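You operate a simulated robot arm through the tools that you are given. There is no shell and no other tool. Be economical: measure what you need, move in short steps, check, and stop when the job is done.

Carry out the task below with a simulated robot arm. There is one attempt and no reset: what you move stays moved.

Task
Rig the lead tester: orange plug in LEAD, yellow connector in VOLTS, brown fuse carrier pushed to the contacts.
Fine: knob OFF first.
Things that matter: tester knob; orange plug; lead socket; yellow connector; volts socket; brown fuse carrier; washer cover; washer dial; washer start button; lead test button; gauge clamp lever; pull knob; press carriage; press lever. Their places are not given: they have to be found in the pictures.

The check looks at the end state, three seconds after you hand in, the way a careful person would. Anything else that was tipped, shoved, dropped, spilled or broken makes it a failure.

Robot
A 7-joint arm with a two-finger parallel gripper, fixed in place. Base frame: the origin is at the foot of the arm, x ahead of it, y to its left, z up. Lengths are in mm, angles in degrees, forces in N, time in s.
Its first joint turns from -66.0 to 66.0 degrees. Payload 1.57 kg.
The tool frame sits at the grasp point between the pads (the TCP): z along the fingers, y along the line on which they close. The tips reach 30 mm beyond it. Largest opening 110 mm; finger width 24, thickness 12; the body of the gripper, 48 by 112 mm, starts 78 mm behind the TCP.
Orientation is that of the tool frame in the base frame, as a unit quaternion [w, x, y, z]. With the fingers straight down and closing along the base's y, the tool's x points along the base's -x, its y along +y and its z along -z.

Tools
- The arm moves only by the tool apply_moves. Its argument "rows" is one flat list of numbers, 7 for each row, row after row: the shift along the base's x, y, z in mm, then the turn, a rotation vector about the base's x, y, z in degrees, then the finger opening in mm, from 0 to 110. In form: [x, y, z, ax, ay, az, jaw, x, y, z, ax, ay, az, jaw, ...]. A call has 1 to 20 rows; each row shifts and turns the commanded pose from where the row before left it. Rows are played at 5 a second. More than 50 mm and 8.6 degrees between two rows, or a gripper value outside its range, and nothing of the call is played. Where a pose cannot be reached the arm comes as near as it can. A force on the tool above 40 N (or 10 N above the force at the start of the call, whichever is more), or a blocked arm, ends the call early, and 0.2 s more pass. The fingers move at their own pace (about 108 mm/s each) and stop on an object; they squeeze with about 37 N. The grip force told is the motor's: it shows also when the fingers shut on nothing. Time passes only in rows, and 0.2 s behind the last, so rows that do not move let the fingers close. It gives the time, the measured TCP pose, the force on the tool (base axes), the opening and the grip force at its end, in the units of the frame above (readings bear some noise).
- Cameras (640 x 400 px; columns grow to the right, rows downward): "scene" is fixed at [170.5, -400.6, 1391.5]; the picture's right is [0.71, -0.71, 0.00], its down [-0.49, -0.49, -0.72] and it looks along [0.51, 0.51, -0.69] (base axes); focal length 214 px, centre (320, 200). "wrist" rides on the gripper at [-36, 0, -80] in the tool frame; the picture's right is [0.00, -1.00, 0.00], its down [0.97, 0.00, -0.24] and it looks along [0.24, 0.00, 0.97] (tool axes); focal length 218 px, centre (320, 200).
- snapshot(camera): a new picture of that camera. The clock stands still meanwhile.
- probe_pixels(camera, pixels): for up to 12 pixels [column, row] of the newest picture of that camera ("zoom" is the newest enlarged one), the place [x, y, z] in the base frame of the surface seen there, good to about 3 mm. The clock stands still meanwhile.
- close_up(camera, box): a new picture of the part [left, top, right, bottom] of that camera's present view, enlarged. The clock stands still meanwhile.
- sign_off(): hands the job in; it is judged then, once.

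Work in short steps. Measure before you move; look again where a grasp or a placing could have gone wrong, and mend it. You have 80 turns and 46 pictures in all, those below and enlarged ones among them. Open the gripper and draw the arm clear of the work before you hand the job in, unless the task says otherwise; then end with one line.

The tools are called after "Request:" by a JSON object that holds its "name" and its "arguments". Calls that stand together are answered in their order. apply_moves: Moves the arm, as the interface text tells. Its arguments: {"type":"object","properties":{"rows":{"type":"array"}},"required":["rows"]} The other tools are called the same way: snapshot (camera) takes a picture; probe_pixels (camera, pixels) gives the place of the surface under pixels of a picture; close_up (camera, box) takes an enlarged picture of a part of a camera's view; sign_off () hands the job in.

At the start:

```text
t: 0.0
tcp_pos: [473.3, 70.6, 1208.3]
orientation: [0.0, 0.0, 1.0, 0.0]
wrist_force: [0.4, 0.6, 0.6]
gripper_width: 110.0
finger_force: 0.1
```

scene: 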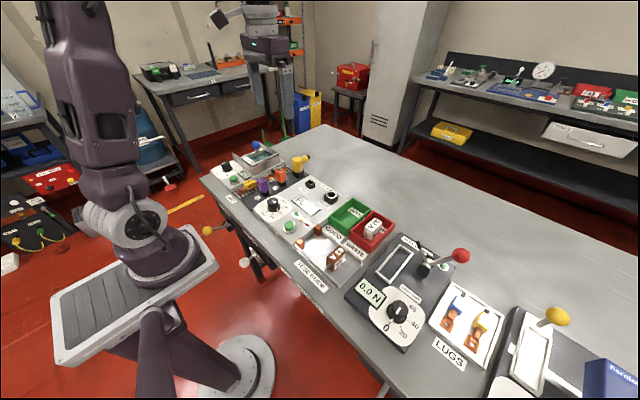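
wrist: 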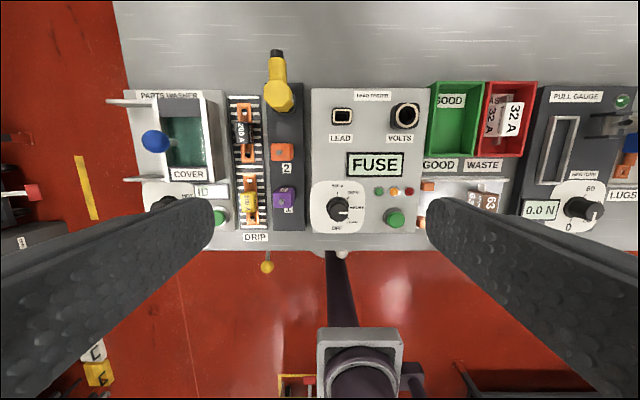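

The wrist picture shows the tester at about (365,160), with leads at left (280,150). I take enlarged views to find details.

Request:
{"name": "close_up", "arguments": {"camera": "wrist", "box": [220, 40, 440, 260]}}

Request:
{"name": "close_up", "arguments": {"camera": "scene", "box": [200, 130, 400, 280]}}

Request:
{"name": "close_up", "arguments": {"camera": "wrist", "box": [400, 70, 560, 250]}}

```text
1.82 times, centred on (330, 150) of wrist
```

zoom: 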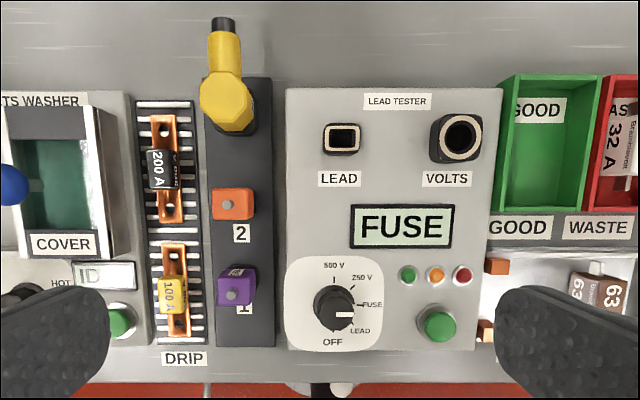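

```text
2.67 times, centred on (300, 205) of scene
```

zoom: 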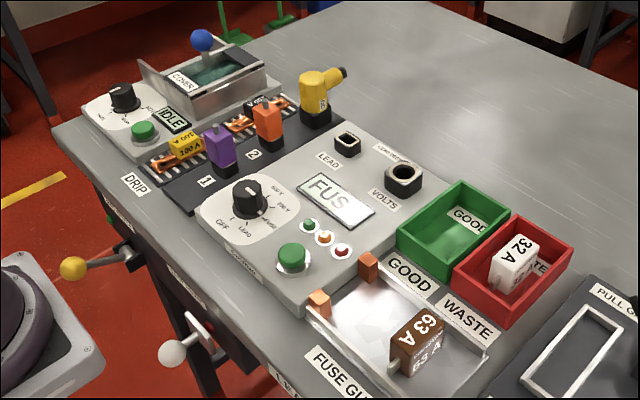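

```text
2.22 times, centred on (480, 160) of wrist
```

zoom: 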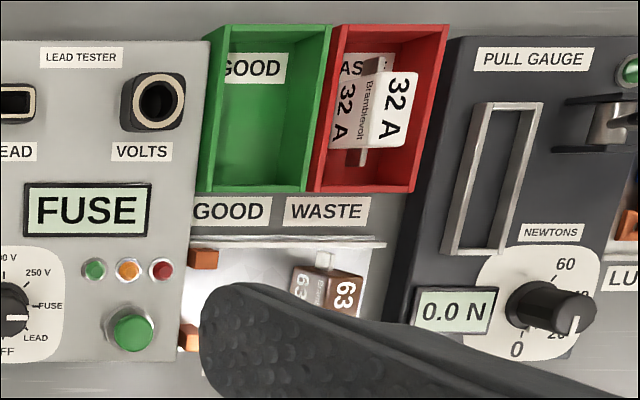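

I probe the main places in the wrist picture: knob (338,209), sockets (342,116), (405,115), plugs, fuse and contacts.

Request:
{"name": "probe_pixels", "arguments": {"camera": "wrist", "pixels": [[337, 205], [344, 212], [342, 116], [342, 128], [405, 115], [393, 116], [282, 95], [277, 55], [283, 151], [373, 224], [482, 202], [428, 187]]}}

Request:
{"name": "probe_pixels", "arguments": {"camera": "wrist", "pixels": [[423, 221], [320, 226], [338, 227], [325, 183], [300, 85], [395, 104], [334, 116], [351, 116], [342, 108], [285, 115], [490, 190], [500, 205]]}}

```text
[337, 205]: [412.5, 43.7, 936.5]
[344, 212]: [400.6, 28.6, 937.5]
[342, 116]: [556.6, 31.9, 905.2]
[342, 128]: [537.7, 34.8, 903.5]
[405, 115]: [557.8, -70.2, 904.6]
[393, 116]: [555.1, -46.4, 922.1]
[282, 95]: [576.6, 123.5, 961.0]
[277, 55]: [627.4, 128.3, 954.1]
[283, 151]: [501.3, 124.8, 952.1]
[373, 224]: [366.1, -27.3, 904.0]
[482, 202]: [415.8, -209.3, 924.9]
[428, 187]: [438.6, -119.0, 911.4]
```

```text
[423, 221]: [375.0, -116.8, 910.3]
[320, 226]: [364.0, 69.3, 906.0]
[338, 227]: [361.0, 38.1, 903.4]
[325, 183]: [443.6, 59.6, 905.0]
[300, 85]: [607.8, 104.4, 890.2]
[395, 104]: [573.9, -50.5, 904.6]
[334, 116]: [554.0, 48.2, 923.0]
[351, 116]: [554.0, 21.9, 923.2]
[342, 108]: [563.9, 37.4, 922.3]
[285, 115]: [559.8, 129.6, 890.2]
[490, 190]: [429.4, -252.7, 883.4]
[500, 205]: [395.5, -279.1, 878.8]
```

The probe gives a tabletop near 880, unlike the stated 757; I cross-check with the scene camera.

Request:
{"name": "probe_pixels", "arguments": {"camera": "scene", "pixels": [[400, 180], [273, 203], [309, 184], [331, 196], [290, 226], [283, 176], [300, 165], [335, 257], [318, 244], [302, 266], [420, 200], [345, 240]]}}

Request:
{"name": "apply_moves", "arguments": {"rows": [-10, 0, -40, 0, 0, 0, 110, 0, 0, -40, 0, 0, 0, 110]}}

Request:
{"name": "snapshot", "arguments": {"camera": "wrist"}}

```text
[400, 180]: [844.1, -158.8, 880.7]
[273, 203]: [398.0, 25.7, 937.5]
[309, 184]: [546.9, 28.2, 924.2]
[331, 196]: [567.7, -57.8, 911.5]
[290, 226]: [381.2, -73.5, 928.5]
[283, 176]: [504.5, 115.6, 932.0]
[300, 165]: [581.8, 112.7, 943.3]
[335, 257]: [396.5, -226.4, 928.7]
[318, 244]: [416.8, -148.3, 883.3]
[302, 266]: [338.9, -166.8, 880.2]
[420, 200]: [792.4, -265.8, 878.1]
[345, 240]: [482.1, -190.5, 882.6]
```

```text
t: 0.6
tcp_pos: [466.0, 71.8, 1127.8]
orientation: [0.0, 0.0, 1.0, 0.0]
wrist_force: [0.2, -0.1, 0.3]
gripper_width: 109.9
finger_force: 0.0
```

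```text
40 pictures are left
```

wrist: 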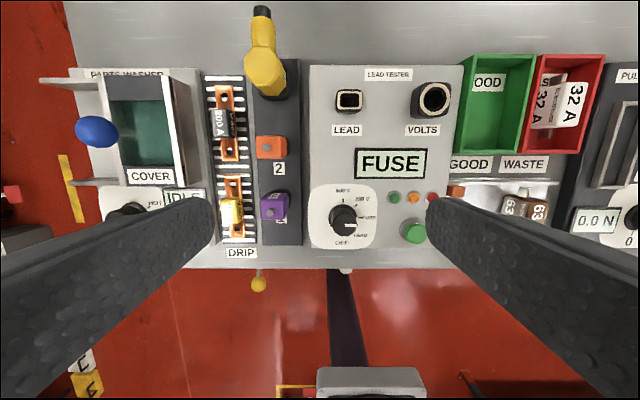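

Both cameras agree on a table near z 880 and panel near 905. I move above the knob for a closer view.

Request:
{"name": "apply_moves", "arguments": {"rows": [-25, -16, -35, 0, 0, 0, 60, -25, -16, -35, 0, 0, 0, 60, -10, 0, -30, 0, 0, 0, 60]}}

Request:
{"name": "snapshot", "arguments": {"camera": "wrist"}}

```text
t: 1.4
tcp_pos: [405.9, 38.1, 1025.6]
orientation: [0.0, 0.0, 1.0, -0.001]
wrist_force: [-0.1, -0.6, -0.4]
gripper_width: 59.9
finger_force: 0.0
```

```text
39 pictures are left
```

wrist: 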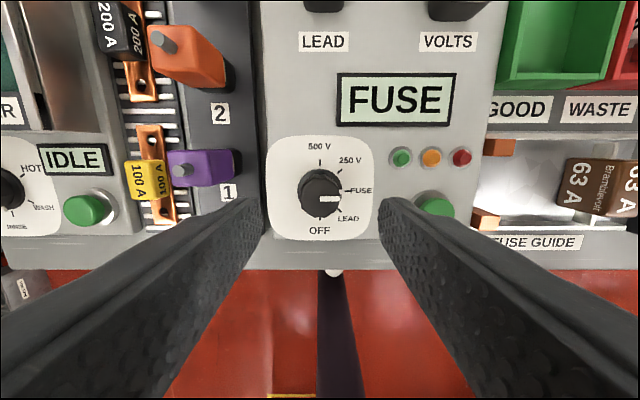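

Request:
{"name": "close_up", "arguments": {"camera": "wrist", "box": [260, 130, 380, 250]}}

Request:
{"name": "probe_pixels", "arguments": {"camera": "wrist", "pixels": [[321, 202], [306, 200], [336, 198], [320, 182], [320, 213], [320, 226], [435, 208], [320, 160], [186, 170], [178, 40], [220, 166], [212, 75]]}}

```text
3.33 times, centred on (320, 190) of wrist
```

zoom: 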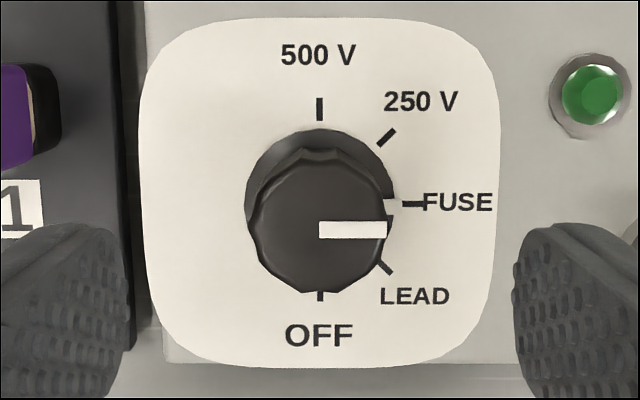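

```text
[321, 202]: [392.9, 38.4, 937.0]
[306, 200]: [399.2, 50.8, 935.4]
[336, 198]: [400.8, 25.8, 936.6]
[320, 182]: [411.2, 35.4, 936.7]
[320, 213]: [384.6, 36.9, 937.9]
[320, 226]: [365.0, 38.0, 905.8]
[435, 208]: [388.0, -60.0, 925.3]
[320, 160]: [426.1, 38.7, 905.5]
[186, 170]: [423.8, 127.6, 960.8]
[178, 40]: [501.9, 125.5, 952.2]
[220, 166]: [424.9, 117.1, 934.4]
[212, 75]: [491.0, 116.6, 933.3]
```

Knob is centred near (398,38), top z 937, pointer on FUSE. I turn the gripper +45, descend around it and close.

Request:
{"name": "apply_moves", "arguments": {"rows": [-4, 0, 0, 0, 0, 8, 60, -4, 0, 0, 0, 0, 8, 60, 0, 0, 0, 0, 0, 8, 60, 0, 0, 0, 0, 0, 8, 60, 0, 0, 0, 0, 0, 8, 60, 0, 0, 0, 0, 0, 5, 60, 0, 0, -30, 0, 0, 0, 60, 0, 0, -30, 0, 0, 0, 60, 0, 0, -21, 0, 0, 0, 60, 0, 0, 0, 0, 0, 0, 20, 0, 0, 0, 0, 0, 0, 20, 0, 0, 0, 0, 0, 0, 20]}}

Request:
{"name": "snapshot", "arguments": {"camera": "wrist"}}

```text
t: 4.0
tcp_pos: [397.2, 38.3, 947.5]
orientation: [0.001, -0.382, 0.924, 0.0]
wrist_force: [17.2, -10.7, -6.4]
gripper_width: 38.1
finger_force: 10.4
```

```text
37 pictures are left
```

wrist: 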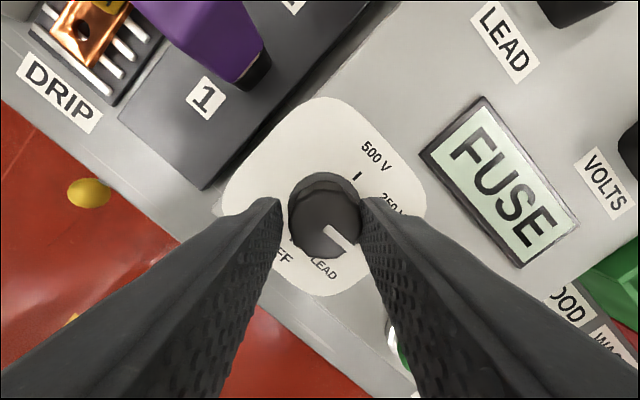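

The force (17,-11) and the picture say only the right finger touches, so I shift the tool about 3 mm to (+x,-y) and squeeze.

Request:
{"name": "apply_moves", "arguments": {"rows": [1, -1, 0, 0, 0, 0, 30, 1, -1, -3, 0, 0, 0, 26, 0, 0, 0, 0, 0, 0, 20, 0, 0, 0, 0, 0, 0, 20]}}

```text
t: 5.0
tcp_pos: [398.3, 36.2, 944.4]
orientation: [0.0, -0.383, 0.924, 0.0]
wrist_force: [10.8, -10.7, 11.2]
gripper_width: 33.0
finger_force: 40.7
```

Gripped at 33 mm. I turn clockwise, first 48 degrees.

Request:
{"name": "apply_moves", "arguments": {"rows": [0.5, -0.5, 0, 0, 0, 0, 20, 0, 0, 0, 0, 0, -8, 20, 0, 0, 0, 0, 0, -8, 20, 0, 0, 0, 0, 0, -8, 20, 0, 0, 0, 0, 0, -8, 20, 0, 0, 0, 0, 0, -8, 20, 0, 0, 0, 0, 0, -8, 20]}}

Request:
{"name": "snapshot", "arguments": {"camera": "wrist"}}

```text
t: 6.6
tcp_pos: [397.2, 39.0, 942.8]
orientation: [0.0, -0.004, 1.0, 0.002]
wrist_force: [-4.8, 7.3, 6.9]
gripper_width: 33.0
finger_force: 41.1
stopped in row 7: the force on the tool passed its limit (the readings are from after the stop); the commanded pose is now the measured one
```

```text
36 pictures are left
```

wrist: 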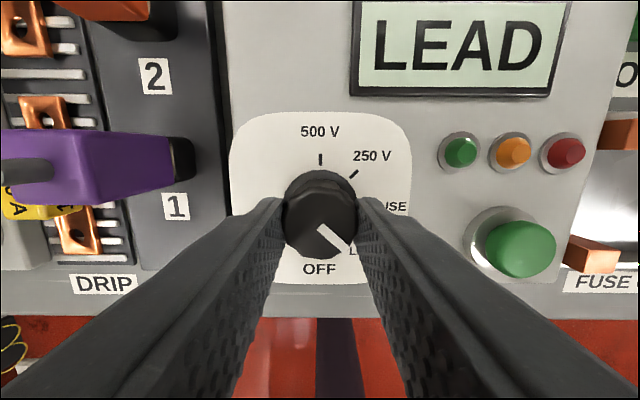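

The display reads LEAD now; the stop was a force spike (detent). I continue another 45 degrees.

Request:
{"name": "apply_moves", "arguments": {"rows": [0, 0, 0, 0, 0, -8, 20, 0, 0, 0, 0, 0, -8, 20, 0, 0, 0, 0, 0, -8, 20, 0, 0, 0, 0, 0, -8, 20, 0, 0, 0, 0, 0, -8, 20, 0, 0, 0, 0, 0, -6, 20]}}

Request:
{"name": "snapshot", "arguments": {"camera": "wrist"}}

```text
t: 8.0
tcp_pos: [398.5, 39.7, 944.5]
orientation: [0.0, 0.37, 0.929, 0.003]
wrist_force: [1.1, 9.4, 2.4]
gripper_width: 33.0
finger_force: 41.0
stopped in row 6: the force on the tool passed its limit (the readings are from after the stop); the commanded pose is now the measured one
```

```text
35 pictures are left
```

wrist: 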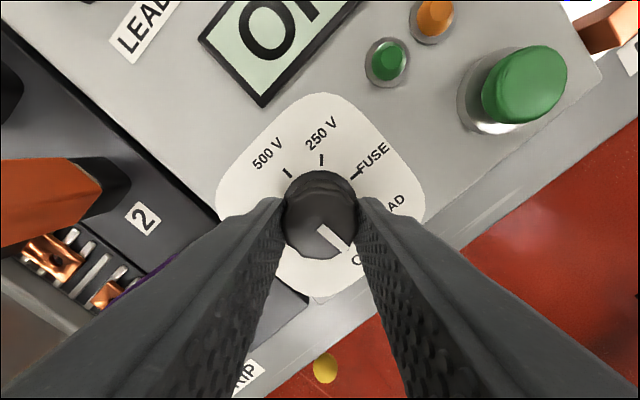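

Display reads OF(F). I open, rise and turn back, then look.

Request:
{"name": "apply_moves", "arguments": {"rows": [0, 0, 0, 0, 0, 0, 55, 0, 0, 0, 0, 0, 0, 55, 0, 0, 40, 0, 0, 0, 55, 0, 0, 40, 0, 0, 0, 55, 20, 0, 40, 0, 0, 8, 55, 20, 20, 0, 0, 0, 8, 55, 20, 20, 0, 0, 0, 8, 55, 0, 0, 0, 0, 0, 8, 55, 0, 0, 0, 0, 0, 8, 55, 0, 0, 0, 0, 0, 3.5, 55]}}

Request:
{"name": "snapshot", "arguments": {"camera": "wrist"}}

Request:
{"name": "close_up", "arguments": {"camera": "scene", "box": [220, 130, 380, 230]}}

```text
t: 10.2
tcp_pos: [458.2, 80.1, 1064.2]
orientation: [0.0, -0.001, 1.0, 0.002]
wrist_force: [0.0, 0.1, 0.0]
gripper_width: 55.1
finger_force: 0.1
```

```text
34 pictures are left
```

wrist: 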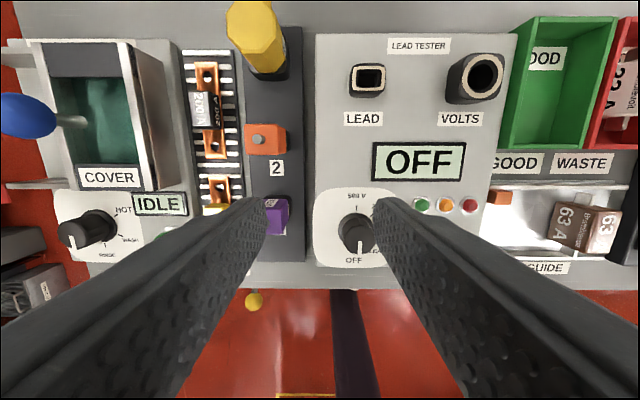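

```text
4.00 times, centred on (300, 180) of scene
```

zoom: 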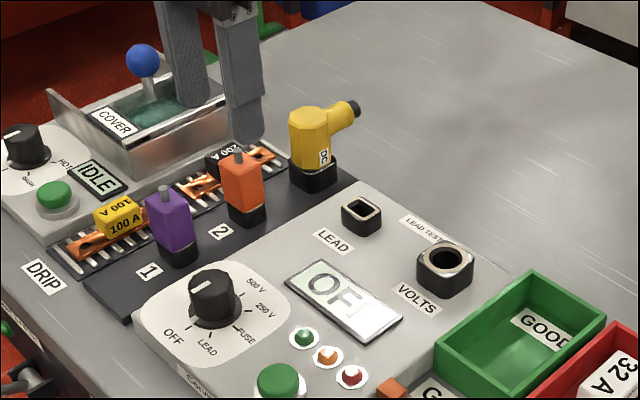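

OFF confirmed at (418,161). Next, look at the orange plug and LEAD socket more closely from above.

Request:
{"name": "apply_moves", "arguments": {"rows": [20, 0, 0, 0, 0, 0, 70, 20, 0, -10, 0, 0, 0, 80]}}

Request:
{"name": "snapshot", "arguments": {"camera": "wrist"}}

Request:
{"name": "close_up", "arguments": {"camera": "wrist", "box": [220, 80, 500, 255]}}

```text
t: 10.8
tcp_pos: [497.6, 79.1, 1052.4]
orientation: [0.0, -0.002, 1.0, 0.003]
wrist_force: [0.2, -0.4, -0.1]
gripper_width: 80.0
finger_force: 0.1
```

```text
32 pictures are left
```

wrist: 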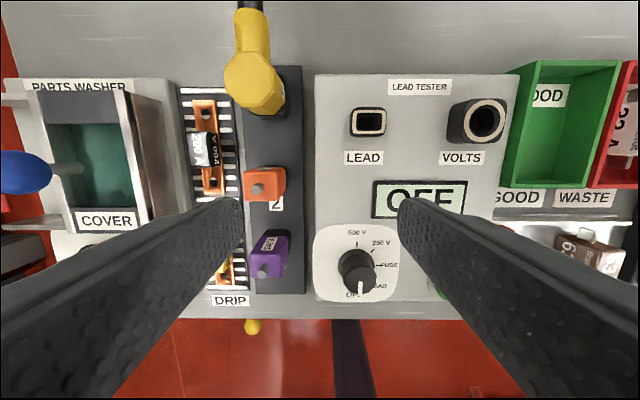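

```text
2.29 times, centred on (360, 168) of wrist
```

zoom: 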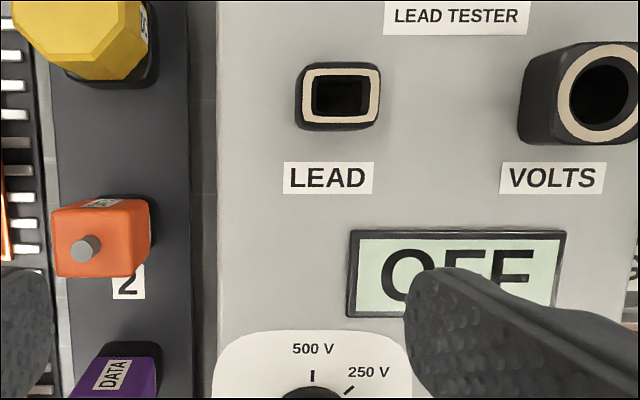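

I probe the plug and socket edges in this enlarged picture.

Request:
{"name": "probe_pixels", "arguments": {"camera": "zoom", "pixels": [[60, 240], [138, 235], [100, 275], [100, 208], [85, 248], [306, 97], [375, 97], [340, 70], [340, 122], [340, 97], [143, 250], [145, 205]]}}

Request:
{"name": "close_up", "arguments": {"camera": "wrist", "box": [340, 95, 400, 145]}}

Request:
{"name": "close_up", "arguments": {"camera": "scene", "box": [260, 150, 350, 210]}}

```text
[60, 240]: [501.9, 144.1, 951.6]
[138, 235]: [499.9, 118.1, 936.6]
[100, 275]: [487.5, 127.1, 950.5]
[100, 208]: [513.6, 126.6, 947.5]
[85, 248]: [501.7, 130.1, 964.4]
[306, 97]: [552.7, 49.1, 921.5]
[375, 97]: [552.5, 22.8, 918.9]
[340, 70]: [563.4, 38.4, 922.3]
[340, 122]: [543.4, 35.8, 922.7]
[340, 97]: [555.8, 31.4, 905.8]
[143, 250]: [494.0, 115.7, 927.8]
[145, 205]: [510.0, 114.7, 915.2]
```

```text
8.00 times, centred on (370, 120) of wrist
```

zoom: 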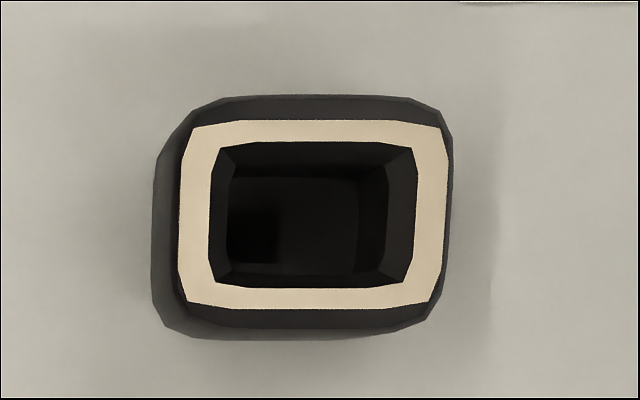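

```text
6.67 times, centred on (305, 180) of scene
```

zoom: 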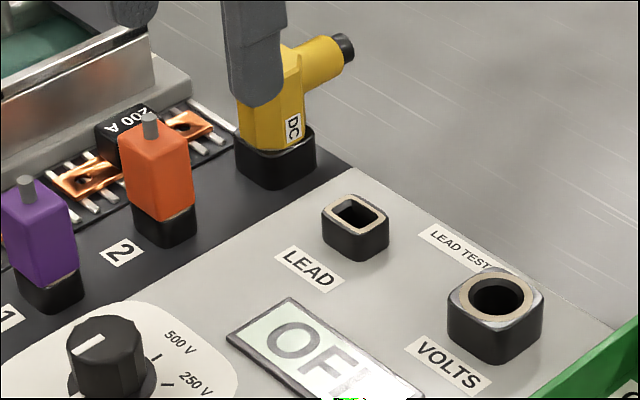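

Plug is near (500,130), top z≈951; LEAD socket centre near (554,35.5), rim z 922. I move over the plug and check clearances to the 200 A clip.

Request:
{"name": "apply_moves", "arguments": {"rows": [0, 25, -10, 0, 0, 0, 60, 2, 26, -15, 0, 0, 0, 50]}}

Request:
{"name": "snapshot", "arguments": {"camera": "wrist"}}

Request:
{"name": "probe_pixels", "arguments": {"camera": "wrist", "pixels": [[320, 200], [305, 190], [335, 190], [320, 215], [320, 175], [230, 130], [240, 165], [240, 190], [380, 200], [225, 110], [320, 100], [365, 190]]}}

```text
t: 11.3
tcp_pos: [500.1, 130.6, 1030.1]
orientation: [0.0, 0.0, 1.0, 0.002]
wrist_force: [0.1, 0.2, -0.3]
gripper_width: 50.0
finger_force: 0.0
```

```text
28 pictures are left
```

wrist: 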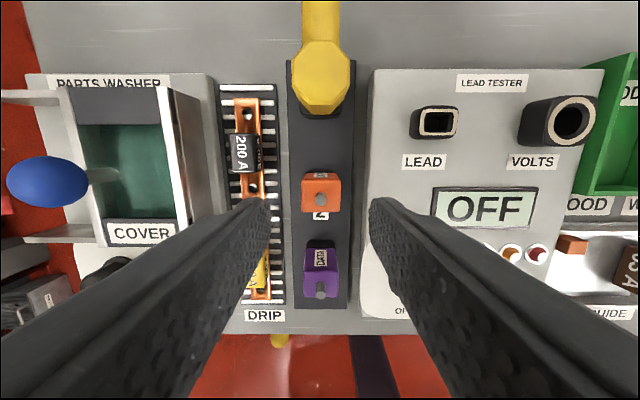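

```text
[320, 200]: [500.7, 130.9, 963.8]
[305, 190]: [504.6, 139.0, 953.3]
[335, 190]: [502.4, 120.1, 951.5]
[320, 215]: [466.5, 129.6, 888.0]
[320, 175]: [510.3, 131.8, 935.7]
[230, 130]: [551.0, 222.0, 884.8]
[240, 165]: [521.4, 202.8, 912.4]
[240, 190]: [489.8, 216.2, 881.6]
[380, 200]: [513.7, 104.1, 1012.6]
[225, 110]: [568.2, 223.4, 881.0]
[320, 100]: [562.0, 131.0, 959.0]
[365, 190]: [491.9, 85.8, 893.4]
```

Plug is centred under the TCP, fuse clips stay clear (y>185). I descend to z 953 and close.

Request:
{"name": "apply_moves", "arguments": {"rows": [0, -0.5, -30, 0, 0, 0, 50, 0, 0, -30, 0, 0, 0, 50, 0, 0, -17, 0, 0, 0, 50, 0, 0, 0, 0, 0, 0, 30, 0, 0, 0, 0, 0, 0, 16, 0, 0, 0, 0, 0, 0, 16]}}

```text
t: 12.8
tcp_pos: [501.6, 129.4, 952.2]
orientation: [0.0, 0.0, 1.0, 0.002]
wrist_force: [0.6, -0.2, 0.0]
gripper_width: 28.6
finger_force: 37.2
```

Firm grip, 28.6 mm, no side force. I pull the plug straight up.

Request:
{"name": "apply_moves", "arguments": {"rows": [0, 0, 5, 0, 0, 0, 16, 0, 0, 10, 0, 0, 0, 16, 0, 0, 20, 0, 0, 0, 16, 0, 0, 20, 0, 0, 0, 16, 0, 0, 15, 0, 0, 0, 16]}}

Request:
{"name": "snapshot", "arguments": {"camera": "wrist"}}

Request:
{"name": "close_up", "arguments": {"camera": "scene", "box": [240, 110, 380, 210]}}

```text
t: 13.9
tcp_pos: [501.9, 129.4, 1022.4]
orientation: [0.0, 0.0, 1.0, 0.003]
wrist_force: [-0.6, 0.3, 0.6]
gripper_width: 28.8
finger_force: 37.4
```

```text
27 pictures are left
```

wrist: 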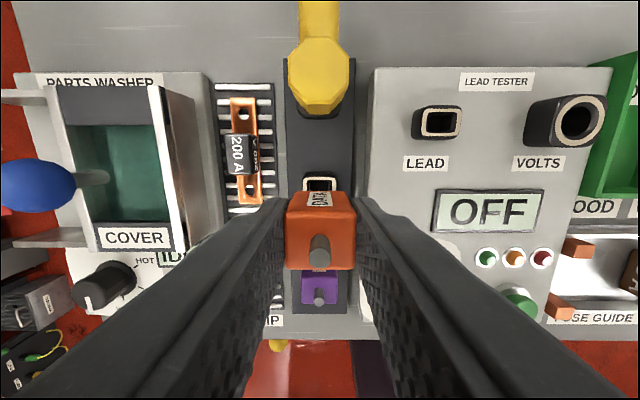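

```text
4.00 times, centred on (310, 160) of scene
```

zoom: 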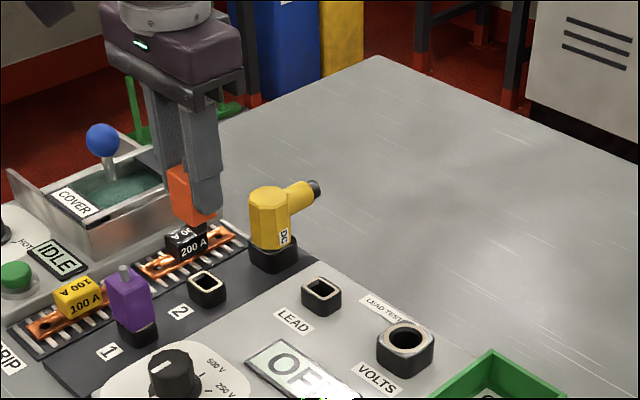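

The plug is out. I take a scene close-up with both socket rims to measure their relative places.

Request:
{"name": "close_up", "arguments": {"camera": "scene", "box": [275, 170, 339, 210]}}

```text
10.00 times, centred on (307, 190) of scene
```

zoom: 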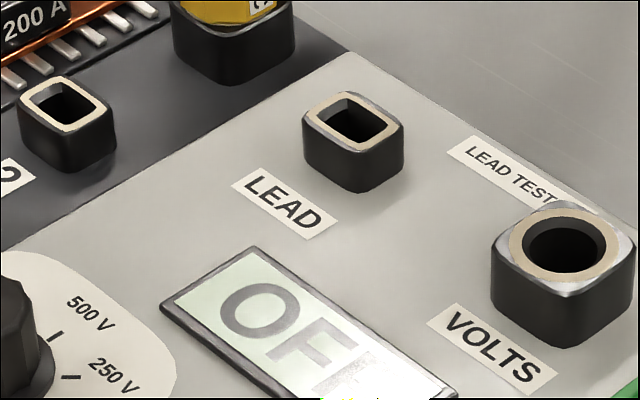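

Relative offset works out at about (+54.5, −94.5, +15). I carry the plug over the LEAD socket and look.

Request:
{"name": "apply_moves", "arguments": {"rows": [0, -30, 0, 0, 0, 0, 16, 15, -30, 0, 0, 0, 0, 16, 25, -25, 0, 0, 0, 0, 16, 14.5, -9.5, -10, 0, 0, 0, 16, 0, 0, 0, 0, 0, 0, 16]}}

Request:
{"name": "close_up", "arguments": {"camera": "scene", "box": [270, 135, 350, 195]}}

Request:
{"name": "snapshot", "arguments": {"camera": "wrist"}}

```text
t: 15.2
tcp_pos: [555.5, 35.6, 1014.5]
orientation: [0.0, 0.001, 1.0, 0.003]
wrist_force: [-0.5, 0.3, -0.6]
gripper_width: 28.6
finger_force: 36.5
```

```text
6.67 times, centred on (310, 165) of scene
```

zoom: 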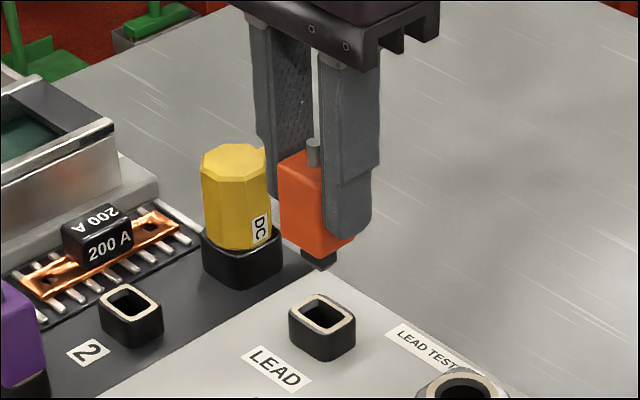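

```text
23 pictures are left
```

wrist: 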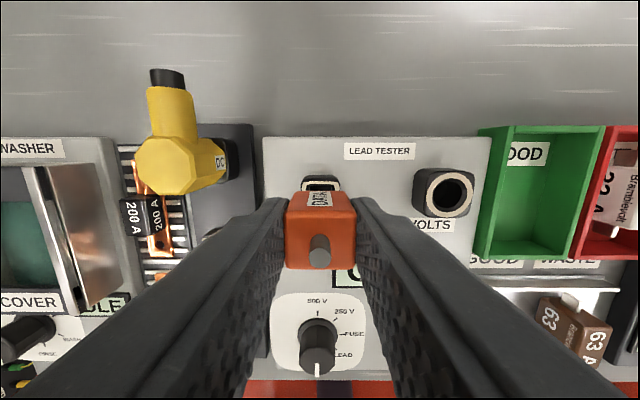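

The socket appears centred at column ~321, as did the parking socket. I lower in steps until contact.

Request:
{"name": "apply_moves", "arguments": {"rows": [0, 0, -12, 0, 0, 0, 16, 0, 0, -12, 0, 0, 0, 16, 0, 0, -4, 0, 0, 0, 16, 0, 0, -4, 0, 0, 0, 16, 0, 0, -3, 0, 0, 0, 16, 0, 0, -3, 0, 0, 0, 16, 0, 0, -3, 0, 0, 0, 16]}}

```text
t: 16.8
tcp_pos: [555.0, 33.2, 972.2]
orientation: [0.001, 0.0, 1.0, 0.003]
wrist_force: [4.9, 1.1, 1.7]
gripper_width: 28.7
finger_force: 36.5
```

At z 972 with little force; x force 4.9 suggests the prong is entering. I push on and look.

Request:
{"name": "apply_moves", "arguments": {"rows": [0, 0, -2, 0, 0, 0, 16, 0, 0, -2, 0, 0, 0, 16, 0, 0, -2, 0, 0, 0, 16]}}

Request:
{"name": "close_up", "arguments": {"camera": "scene", "box": [270, 145, 350, 205]}}

```text
t: 17.6
tcp_pos: [555.5, 34.8, 968.6]
orientation: [0.002, 0.0, 1.0, 0.002]
wrist_force: [9.7, -1.0, 16.6]
gripper_width: 29.0
finger_force: 36.9
```

```text
6.67 times, centred on (310, 175) of scene
```

zoom: 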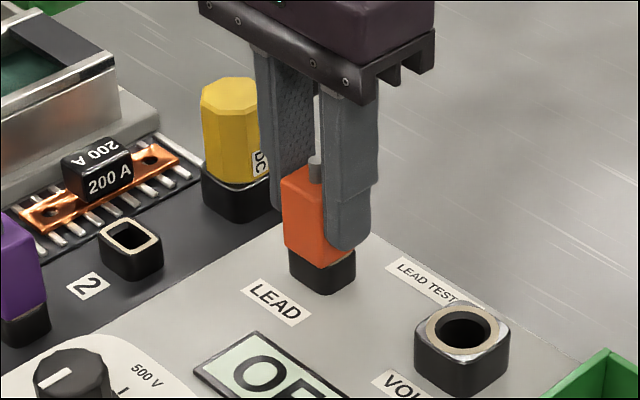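

It's nearly seated; force +x 9.7 suggests easing +x 1 mm. I press slightly further.

Request:
{"name": "apply_moves", "arguments": {"rows": [1, 0, 0, 0, 0, 0, 16, 0, 0, -1, 0, 0, 0, 16, 0, 0, -1, 0, 0, 0, 16, 0, 0, -1, 0, 0, 0, 16]}}

```text
t: 18.4
tcp_pos: [555.3, 34.3, 964.2]
orientation: [0.001, 0.001, 1.0, 0.002]
wrist_force: [-4.2, 0.3, 8.7]
gripper_width: 28.8
finger_force: 37.4
stopped in row 4: the force on the tool passed its limit (the readings are from after the stop); the commanded pose is now the measured one
```

The push ended at z 964 by force: probably seated. I release, rise and check.

Request:
{"name": "apply_moves", "arguments": {"rows": [0, 0, 0, 0, 0, 0, 50, 0, 0, 0, 0, 0, 0, 50, 0, 0, 30, 0, 0, 0, 50, 0, 0, 40, 0, 0, 0, 50, -10, 0, 20, 0, 0, 0, 50]}}

Request:
{"name": "close_up", "arguments": {"camera": "scene", "box": [270, 145, 350, 205]}}

Request:
{"name": "snapshot", "arguments": {"camera": "wrist"}}

```text
t: 19.6
tcp_pos: [543.2, 32.9, 1051.8]
orientation: [0.001, 0.0, 1.0, 0.003]
wrist_force: [0.3, -0.2, 0.4]
gripper_width: 49.9
finger_force: 0.1
```

```text
6.67 times, centred on (310, 175) of scene
```

zoom: 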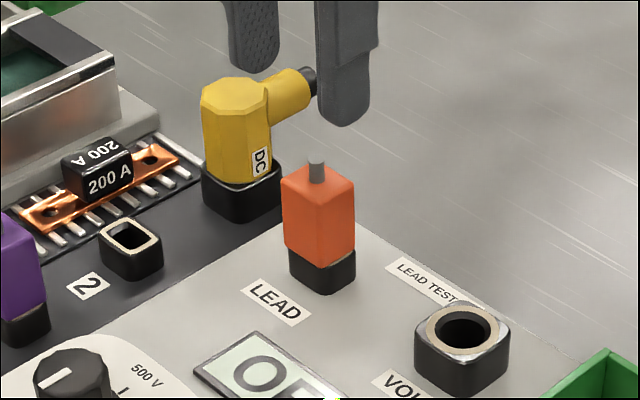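

```text
20 pictures are left
```

wrist: 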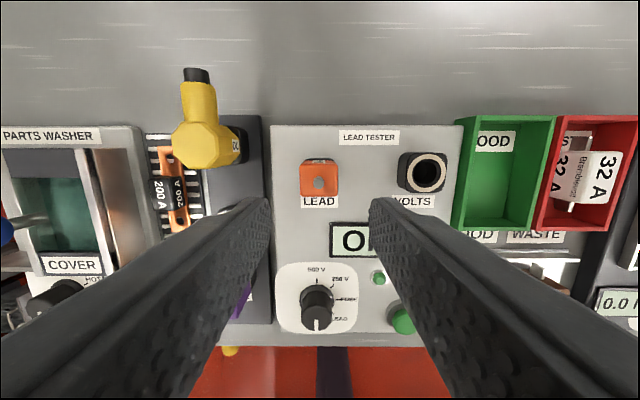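

Orange sits upright. I probe its stub height and the yellow connector's body and tail.

Request:
{"name": "probe_pixels", "arguments": {"camera": "wrist", "pixels": [[319, 183], [310, 175], [203, 146], [180, 145], [225, 146], [200, 125], [200, 165], [198, 100], [196, 75], [236, 160], [428, 173], [428, 156]]}}

Request:
{"name": "apply_moves", "arguments": {"rows": [0, 35, 15, 0, 0, 0, 70, 10, 35, 15, 0, 0, 0, 90, 14, 25, 10, 0, 0, 0, 90]}}

Request:
{"name": "snapshot", "arguments": {"camera": "wrist"}}

```text
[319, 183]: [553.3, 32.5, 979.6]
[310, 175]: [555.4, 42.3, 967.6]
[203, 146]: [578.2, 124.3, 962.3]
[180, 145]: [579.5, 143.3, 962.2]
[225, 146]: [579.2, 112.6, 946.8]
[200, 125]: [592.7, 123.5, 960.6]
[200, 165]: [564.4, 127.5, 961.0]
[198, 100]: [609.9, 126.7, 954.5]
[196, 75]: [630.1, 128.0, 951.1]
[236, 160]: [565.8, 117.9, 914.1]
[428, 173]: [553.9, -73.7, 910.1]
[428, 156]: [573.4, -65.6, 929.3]
```

```text
t: 20.4
tcp_pos: [566.8, 129.0, 1093.1]
orientation: [0.001, 0.0, 1.0, 0.002]
wrist_force: [-0.6, 0.9, -0.2]
gripper_width: 90.2
finger_force: 0.1
```

```text
19 pictures are left
```

wrist: 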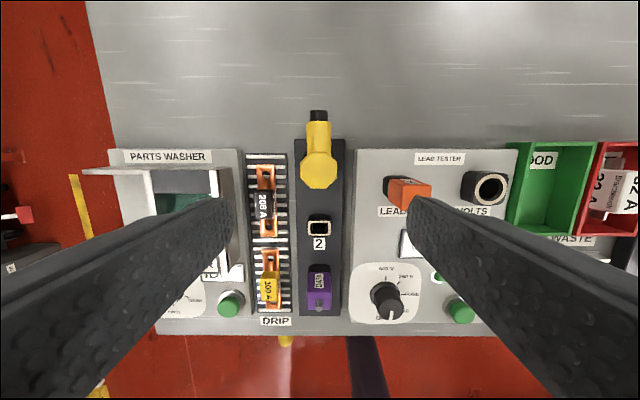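

Orange stub at 979.6 is exactly park height +15: seated. Now a close-up on the yellow connector, VOLTS and green box.

Request:
{"name": "close_up", "arguments": {"camera": "wrist", "box": [280, 100, 360, 200]}}

Request:
{"name": "probe_pixels", "arguments": {"camera": "wrist", "pixels": [[318, 172], [304, 172], [332, 172], [318, 158], [318, 185], [525, 150], [510, 200], [516, 145], [505, 232], [489, 173], [475, 188], [503, 188]]}}

```text
4.00 times, centred on (320, 150) of wrist
```

zoom: 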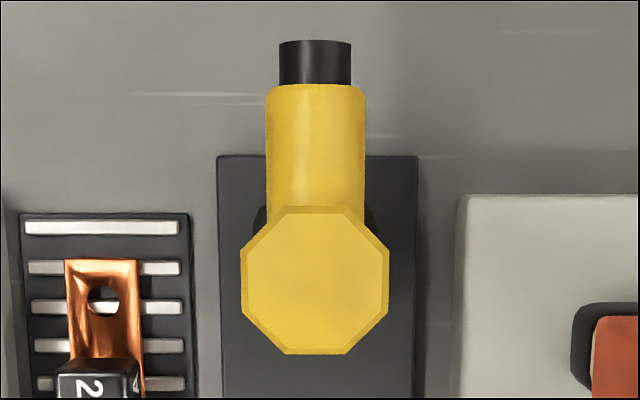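

```text
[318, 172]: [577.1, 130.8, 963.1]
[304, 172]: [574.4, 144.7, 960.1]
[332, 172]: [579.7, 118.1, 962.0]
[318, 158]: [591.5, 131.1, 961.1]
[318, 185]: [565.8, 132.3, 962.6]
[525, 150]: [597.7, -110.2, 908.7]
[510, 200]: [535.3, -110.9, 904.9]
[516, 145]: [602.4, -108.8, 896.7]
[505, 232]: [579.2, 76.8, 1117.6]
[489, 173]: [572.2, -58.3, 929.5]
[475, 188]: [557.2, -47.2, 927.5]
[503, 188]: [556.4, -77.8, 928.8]
```

Yellow's centre is about (579.5,130). Before gripping it I view VOLTS from straight above for an accurate centre.

Request:
{"name": "apply_moves", "arguments": {"rows": [-5, -45, 0, 0, 0, 0, 90, -5, -45, 0, 0, 0, 0, 90, -5, -45, 0, 0, 0, 0, 90, -5, -45, 0, 0, 0, 0, 90, 0, -15, -20, 0, 0, 0, 90, 0, 0, -20, 0, 0, 0, 90, 0, 0, 0, 0, 0, 0, 90]}}

Request:
{"name": "close_up", "arguments": {"camera": "wrist", "box": [240, 110, 400, 210]}}

```text
t: 22.0
tcp_pos: [550.2, -65.1, 1053.3]
orientation: [0.001, 0.0, 1.0, 0.002]
wrist_force: [0.2, 0.0, -0.4]
gripper_width: 89.9
finger_force: 0.1
```

```text
4.00 times, centred on (320, 160) of wrist
```

zoom: 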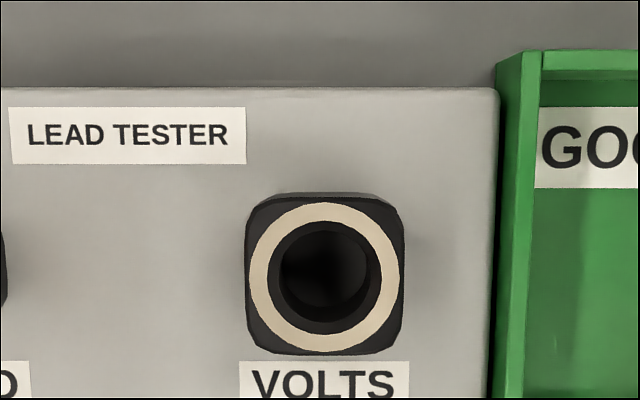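

VOLTS centre by ray: (556.0,−66.1), displacement from yellow (−24.6,−196.3). I go back over yellow, descend and grip.

Request:
{"name": "apply_moves", "arguments": {"rows": [5, 45, 0, 0, 0, 0, 60, 5, 45, 0, 0, 0, 0, 60, 10, 45, 0, 0, 0, 0, 60, 10, 45, 0, 0, 0, 0, 60, 0, 15, 0, 0, 0, 0, 60, 0, 0, -30, 0, 0, 0, 60, 0, 0, -30, 0, 0, 0, 60, 0, 0, -25, 0, 0, 0, 60, 0, 0, -13, 0, 0, 0, 60, 0, 0, 0, 0, 0, 0, 40, 0, 0, 0, 0, 0, 0, 22, 0, 0, 0, 0, 0, 0, 22]}}

Request:
{"name": "close_up", "arguments": {"camera": "scene", "box": [260, 125, 340, 185]}}

```text
t: 24.6
tcp_pos: [576.6, 130.1, 956.9]
orientation: [0.0, 0.001, 1.0, 0.003]
wrist_force: [0.1, -0.6, -0.5]
gripper_width: 35.5
finger_force: 36.9
```

```text
6.67 times, centred on (300, 155) of scene
```

zoom: 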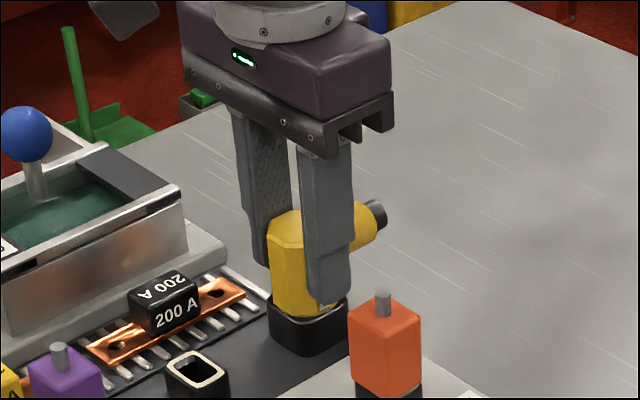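

Gripped at 35.5 mm, no side force. I pull it straight up and take a scene close-up to compare its empty park socket with VOLTS.

Request:
{"name": "apply_moves", "arguments": {"rows": [0, 0, 5, 0, 0, 0, 22, 0, 0, 10, 0, 0, 0, 22, 0, 0, 25, 0, 0, 0, 22, 0, 0, 30, 0, 0, 0, 22, 0, 0, 30, 0, 0, 0, 22, 0, 0, 0, 0, 0, 0, 22]}}

Request:
{"name": "close_up", "arguments": {"camera": "scene", "box": [280, 150, 360, 210]}}

Request:
{"name": "close_up", "arguments": {"camera": "scene", "box": [270, 100, 350, 160]}}

```text
t: 26.0
tcp_pos: [576.3, 133.2, 1055.8]
orientation: [0.001, -0.001, 1.0, 0.002]
wrist_force: [-0.7, -0.6, -1.3]
gripper_width: 35.7
finger_force: 37.0
```

```text
6.67 times, centred on (320, 180) of scene
```

zoom: 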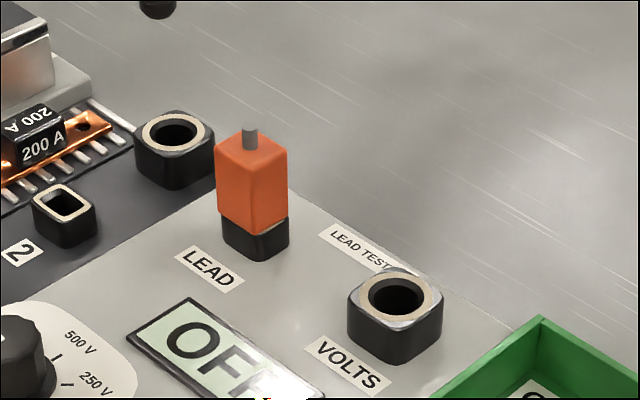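

```text
6.67 times, centred on (310, 130) of scene
```

zoom: 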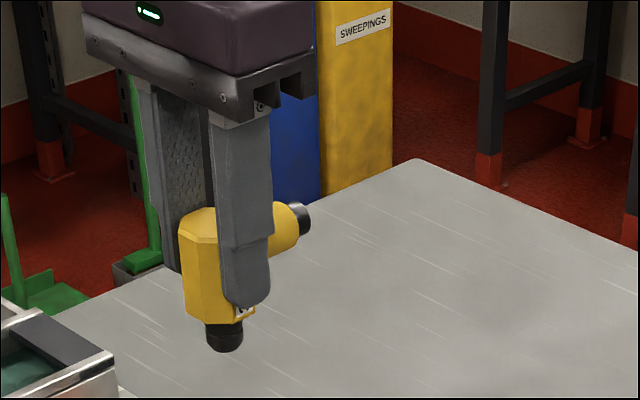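

Scene rings at (174,132) and (397,296) give displacement ≈(−25.5,−195.7,+15). I carry the connector over VOLTS at this height (prong ~20 mm above the orange stub).

Request:
{"name": "apply_moves", "arguments": {"rows": [-5, -40, 5, 0, 0, 0, 22, -5, -40, 0, 0, 0, 0, 22, -5, -40, 0, 0, 0, 0, 22, -5, -40, 0, 0, 0, 0, 22, -5.5, -35.7, -5, 0, 0, 0, 22, 0, 0, -20, 0, 0, 0, 22, 0, 0, -15, 0, 0, 0, 22, 0, 0, 0, 0, 0, 0, 22]}}

Request:
{"name": "close_up", "arguments": {"camera": "scene", "box": [290, 145, 370, 205]}}

Request:
{"name": "snapshot", "arguments": {"camera": "wrist"}}

```text
t: 27.8
tcp_pos: [556.0, -65.0, 1020.9]
orientation: [0.001, 0.001, 1.0, 0.003]
wrist_force: [-0.8, -0.4, -1.7]
gripper_width: 35.6
finger_force: 37.0
```

```text
6.67 times, centred on (330, 175) of scene
```

zoom: 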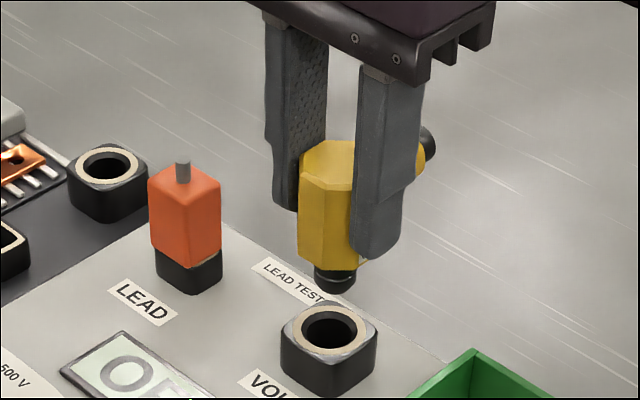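

```text
12 pictures are left
```

wrist: 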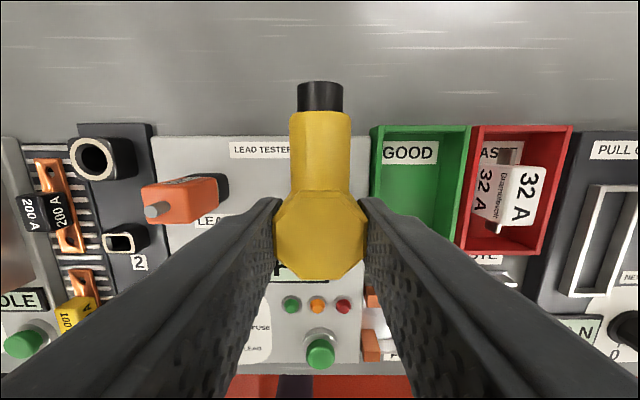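

Alignment looks right (prong at column 335, hole 329, consistent within ~1 mm). I descend in steps; seating expected near z 971.

Request:
{"name": "apply_moves", "arguments": {"rows": [0, 0, -15, 0, 0, 0, 22, 0, 0, -8, 0, 0, 0, 22, 0, 0, -4, 0, 0, 0, 22, 0, 0, -3, 0, 0, 0, 22, 0, 0, -3, 0, 0, 0, 22, 0, 0, -3, 0, 0, 0, 22, 0, 0, -3, 0, 0, 0, 22]}}

```text
t: 29.4
tcp_pos: [553.3, -66.1, 981.9]
orientation: [0.001, 0.0, 1.0, 0.002]
wrist_force: [-0.4, -0.5, -1.9]
gripper_width: 35.5
finger_force: 36.8
```

No force at 982. I continue down.

Request:
{"name": "apply_moves", "arguments": {"rows": [0, 0, -3, 0, 0, 0, 22, 0, 0, -2, 0, 0, 0, 22, 0, 0, -2, 0, 0, 0, 22, 0, 0, -2, 0, 0, 0, 22, 0, 0, -1, 0, 0, 0, 22, 0, 0, -1, 0, 0, 0, 22]}}

```text
t: 30.8
tcp_pos: [553.2, -66.1, 972.4]
orientation: [0.002, 0.0, 1.0, 0.003]
wrist_force: [-6.3, 2.4, 19.8]
gripper_width: 35.6
finger_force: 37.6
```

Contact force 20 N up at 972. I ease −x slightly and press to the stop.

Request:
{"name": "apply_moves", "arguments": {"rows": [-0.7, 0.3, 0, 0, 0, 0, 22, 0, 0, -1, 0, 0, 0, 22, 0, 0, -1, 0, 0, 0, 22, 0, 0, -1, 0, 0, 0, 22, 0, 0, -1, 0, 0, 0, 22]}}

Request:
{"name": "close_up", "arguments": {"camera": "scene", "box": [290, 145, 370, 205]}}

```text
t: 32.0
tcp_pos: [554.1, -65.1, 967.7]
orientation: [0.002, 0.0, 1.0, 0.001]
wrist_force: [-3.0, -6.6, 31.9]
gripper_width: 35.7
finger_force: 36.7
```

```text
6.67 times, centred on (330, 175) of scene
```

zoom: 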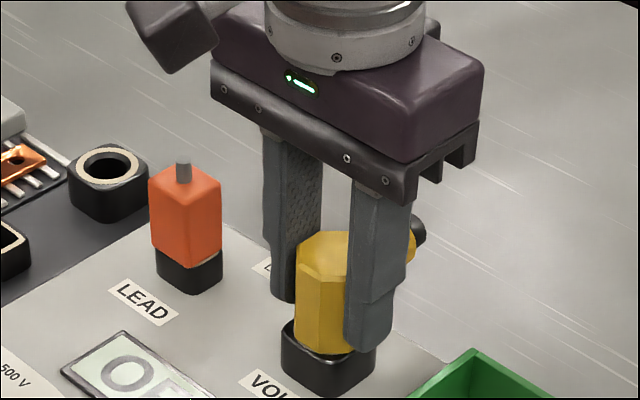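

It looks seated. One more small push until the force limit, then release and rise.

Request:
{"name": "apply_moves", "arguments": {"rows": [0, 0, -1, 0, 0, 0, 22, 0, 0, -1, 0, 0, 0, 22, 0, 0, -1, 0, 0, 0, 22]}}

Request:
{"name": "apply_moves", "arguments": {"rows": [0, 0, 0, 0, 0, 0, 50, 0, 0, 0, 0, 0, 0, 50, 0, 0, 30, 0, 0, 0, 50, 0, 0, 40, 0, 0, 0, 50, -20, 0, 30, 0, 0, 0, 50, -20, -20, 0, 0, 0, 0, 50, -25, -30, 0, 0, 0, 0, 60, -25, -30, 0, 0, 0, 0, 80, -25, -20, 0, 0, 0, 0, 80]}}

Request:
{"name": "snapshot", "arguments": {"camera": "wrist"}}

Request:
{"name": "close_up", "arguments": {"camera": "scene", "box": [270, 145, 370, 220]}}

```text
t: 32.8
tcp_pos: [552.6, -65.4, 963.7]
orientation: [0.003, -0.001, 1.0, 0.002]
wrist_force: [6.1, -4.7, 31.6]
gripper_width: 35.7
finger_force: 37.1
```

```text
t: 34.8
tcp_pos: [437.9, -166.4, 1066.0]
orientation: [0.001, 0.001, 1.0, 0.003]
wrist_force: [0.1, 0.4, 0.9]
gripper_width: 80.0
finger_force: 0.1
```

```text
10 pictures are left
```

wrist: 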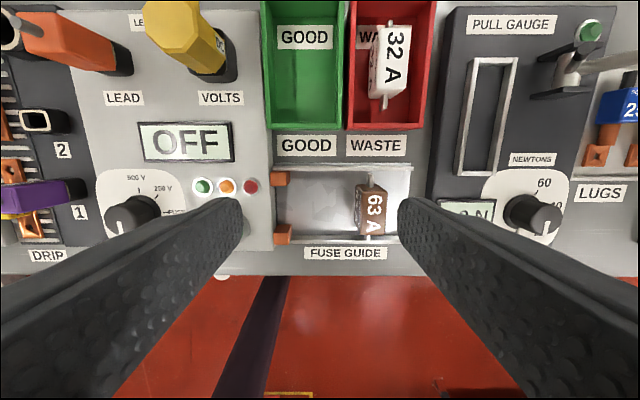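

```text
5.33 times, centred on (320, 182) of scene
```

zoom: 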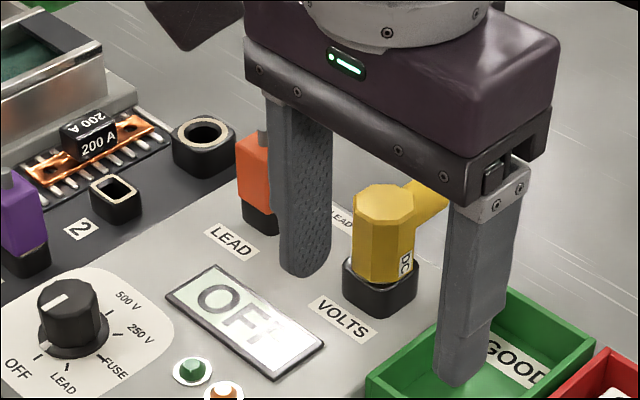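

Yellow is in VOLTS. I probe its top height, plus the fuse carrier, guide rails and contacts.

Request:
{"name": "probe_pixels", "arguments": {"camera": "wrist", "pixels": [[180, 30], [370, 195], [370, 210], [358, 210], [385, 210], [372, 178], [370, 235], [281, 178], [290, 178], [290, 233], [340, 168], [320, 200]]}}

Request:
{"name": "close_up", "arguments": {"camera": "wrist", "box": [260, 150, 420, 260]}}

Request:
{"name": "close_up", "arguments": {"camera": "scene", "box": [285, 220, 375, 285]}}

```text
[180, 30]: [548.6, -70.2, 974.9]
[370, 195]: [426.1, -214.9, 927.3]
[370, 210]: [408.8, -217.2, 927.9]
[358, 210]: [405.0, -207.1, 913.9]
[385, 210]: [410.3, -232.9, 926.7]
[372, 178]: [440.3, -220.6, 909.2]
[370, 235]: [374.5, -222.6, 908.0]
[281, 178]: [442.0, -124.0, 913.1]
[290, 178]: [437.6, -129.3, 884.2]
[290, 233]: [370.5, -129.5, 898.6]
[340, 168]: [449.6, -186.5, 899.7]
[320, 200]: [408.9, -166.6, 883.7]
```

```text
3.64 times, centred on (340, 205) of wrist
```

zoom: 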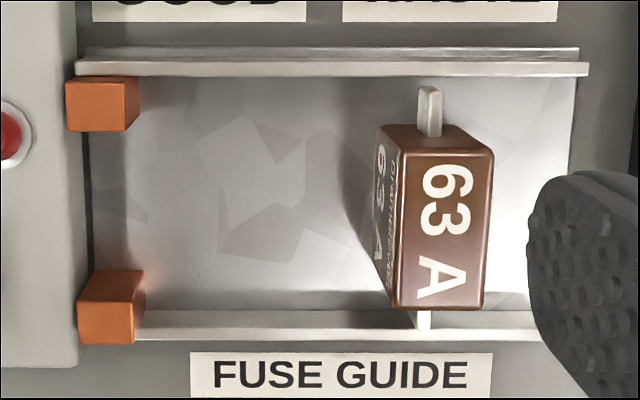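

```text
6.15 times, centred on (330, 252) of scene
```

zoom: 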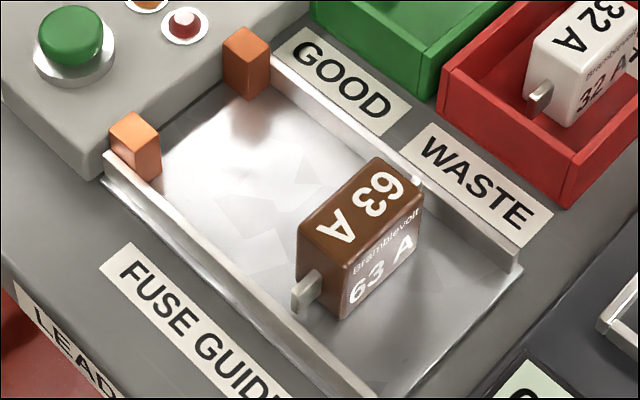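

Carrier: body y −204…−232, centre x≈405, top 927; contacts' faces at y≈−124. I close the fingers and go behind it (y −253), staying above first.

Request:
{"name": "apply_moves", "arguments": {"rows": [-16, -40, 0, 0, 0, 0, 40, -16, -40, 0, 0, 0, 0, 0, 0, -7, -40, 0, 0, 0, 0, 0, 0, -40, 0, 0, 0, 0, 0, 0, 0, 0, 0, 0, 0]}}

Request:
{"name": "snapshot", "arguments": {"camera": "wrist"}}

Request:
{"name": "close_up", "arguments": {"camera": "scene", "box": [285, 190, 405, 280]}}

```text
t: 36.0
tcp_pos: [403.6, -253.1, 985.5]
orientation: [0.001, 0.0, 1.0, 0.003]
wrist_force: [-0.5, 0.3, -0.4]
gripper_width: 0.0
finger_force: 20.6
```

```text
6 pictures are left
```

wrist: 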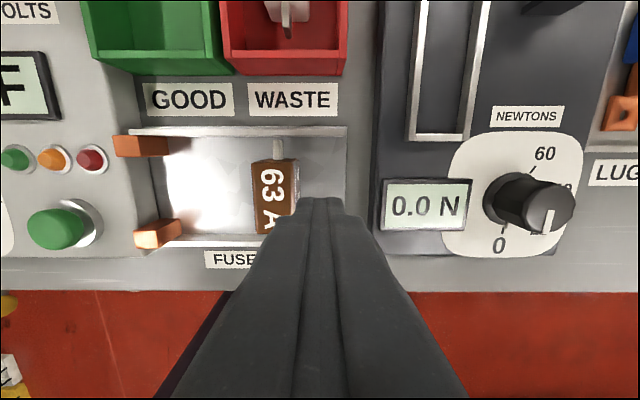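

```text
4.44 times, centred on (345, 235) of scene
```

zoom: 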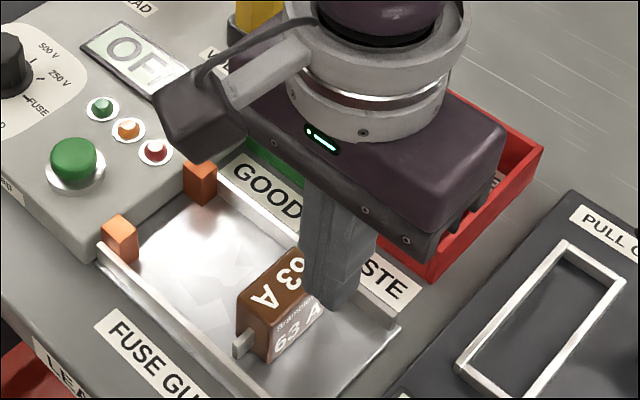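

Tip is clear of the carrier's rear edge (column 298) and of the gauge (column 372). I step 3 mm back, descend to z 921, and watch the force.

Request:
{"name": "apply_moves", "arguments": {"rows": [1, -3, -20, 0, 0, 0, 0, 0, 0, -20, 0, 0, 0, 0, 0, 0, -15, 0, 0, 0, 0, 0, 0, -8, 0, 0, 0, 0, 0, 0, 0, 0, 0, 0, 0]}}

```text
t: 37.2
tcp_pos: [406.6, -256.4, 920.8]
orientation: [0.001, 0.0, 1.0, 0.002]
wrist_force: [0.2, 0.1, -0.4]
gripper_width: 0.1
finger_force: 21.3
```

Free at z 921. I push along +y, 60 mm in 6 mm steps at first.

Request:
{"name": "apply_moves", "arguments": {"rows": [0, 5, 0, 0, 0, 0, 0, 0, 5, 0, 0, 0, 0, 0, 0, 5, 0, 0, 0, 0, 0, 0, 5, 0, 0, 0, 0, 0, 0, 6, 0, 0, 0, 0, 0, 0, 6, 0, 0, 0, 0, 0, 0, 6, 0, 0, 0, 0, 0, 0, 6, 0, 0, 0, 0, 0, 0, 6, 0, 0, 0, 0, 0, 0, 6, 0, 0, 0, 0, 0, 0, 6, 0, 0, 0, 0, 0]}}

Request:
{"name": "snapshot", "arguments": {"camera": "wrist"}}

```text
t: 39.6
tcp_pos: [407.2, -194.3, 920.3]
orientation: [0.002, 0.0, 1.0, 0.002]
wrist_force: [0.0, -0.5, 1.0]
gripper_width: 0.2
finger_force: 21.3
```

```text
4 pictures are left
```

wrist: 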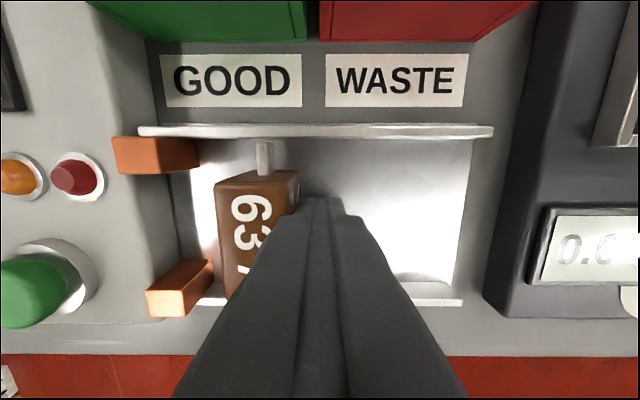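

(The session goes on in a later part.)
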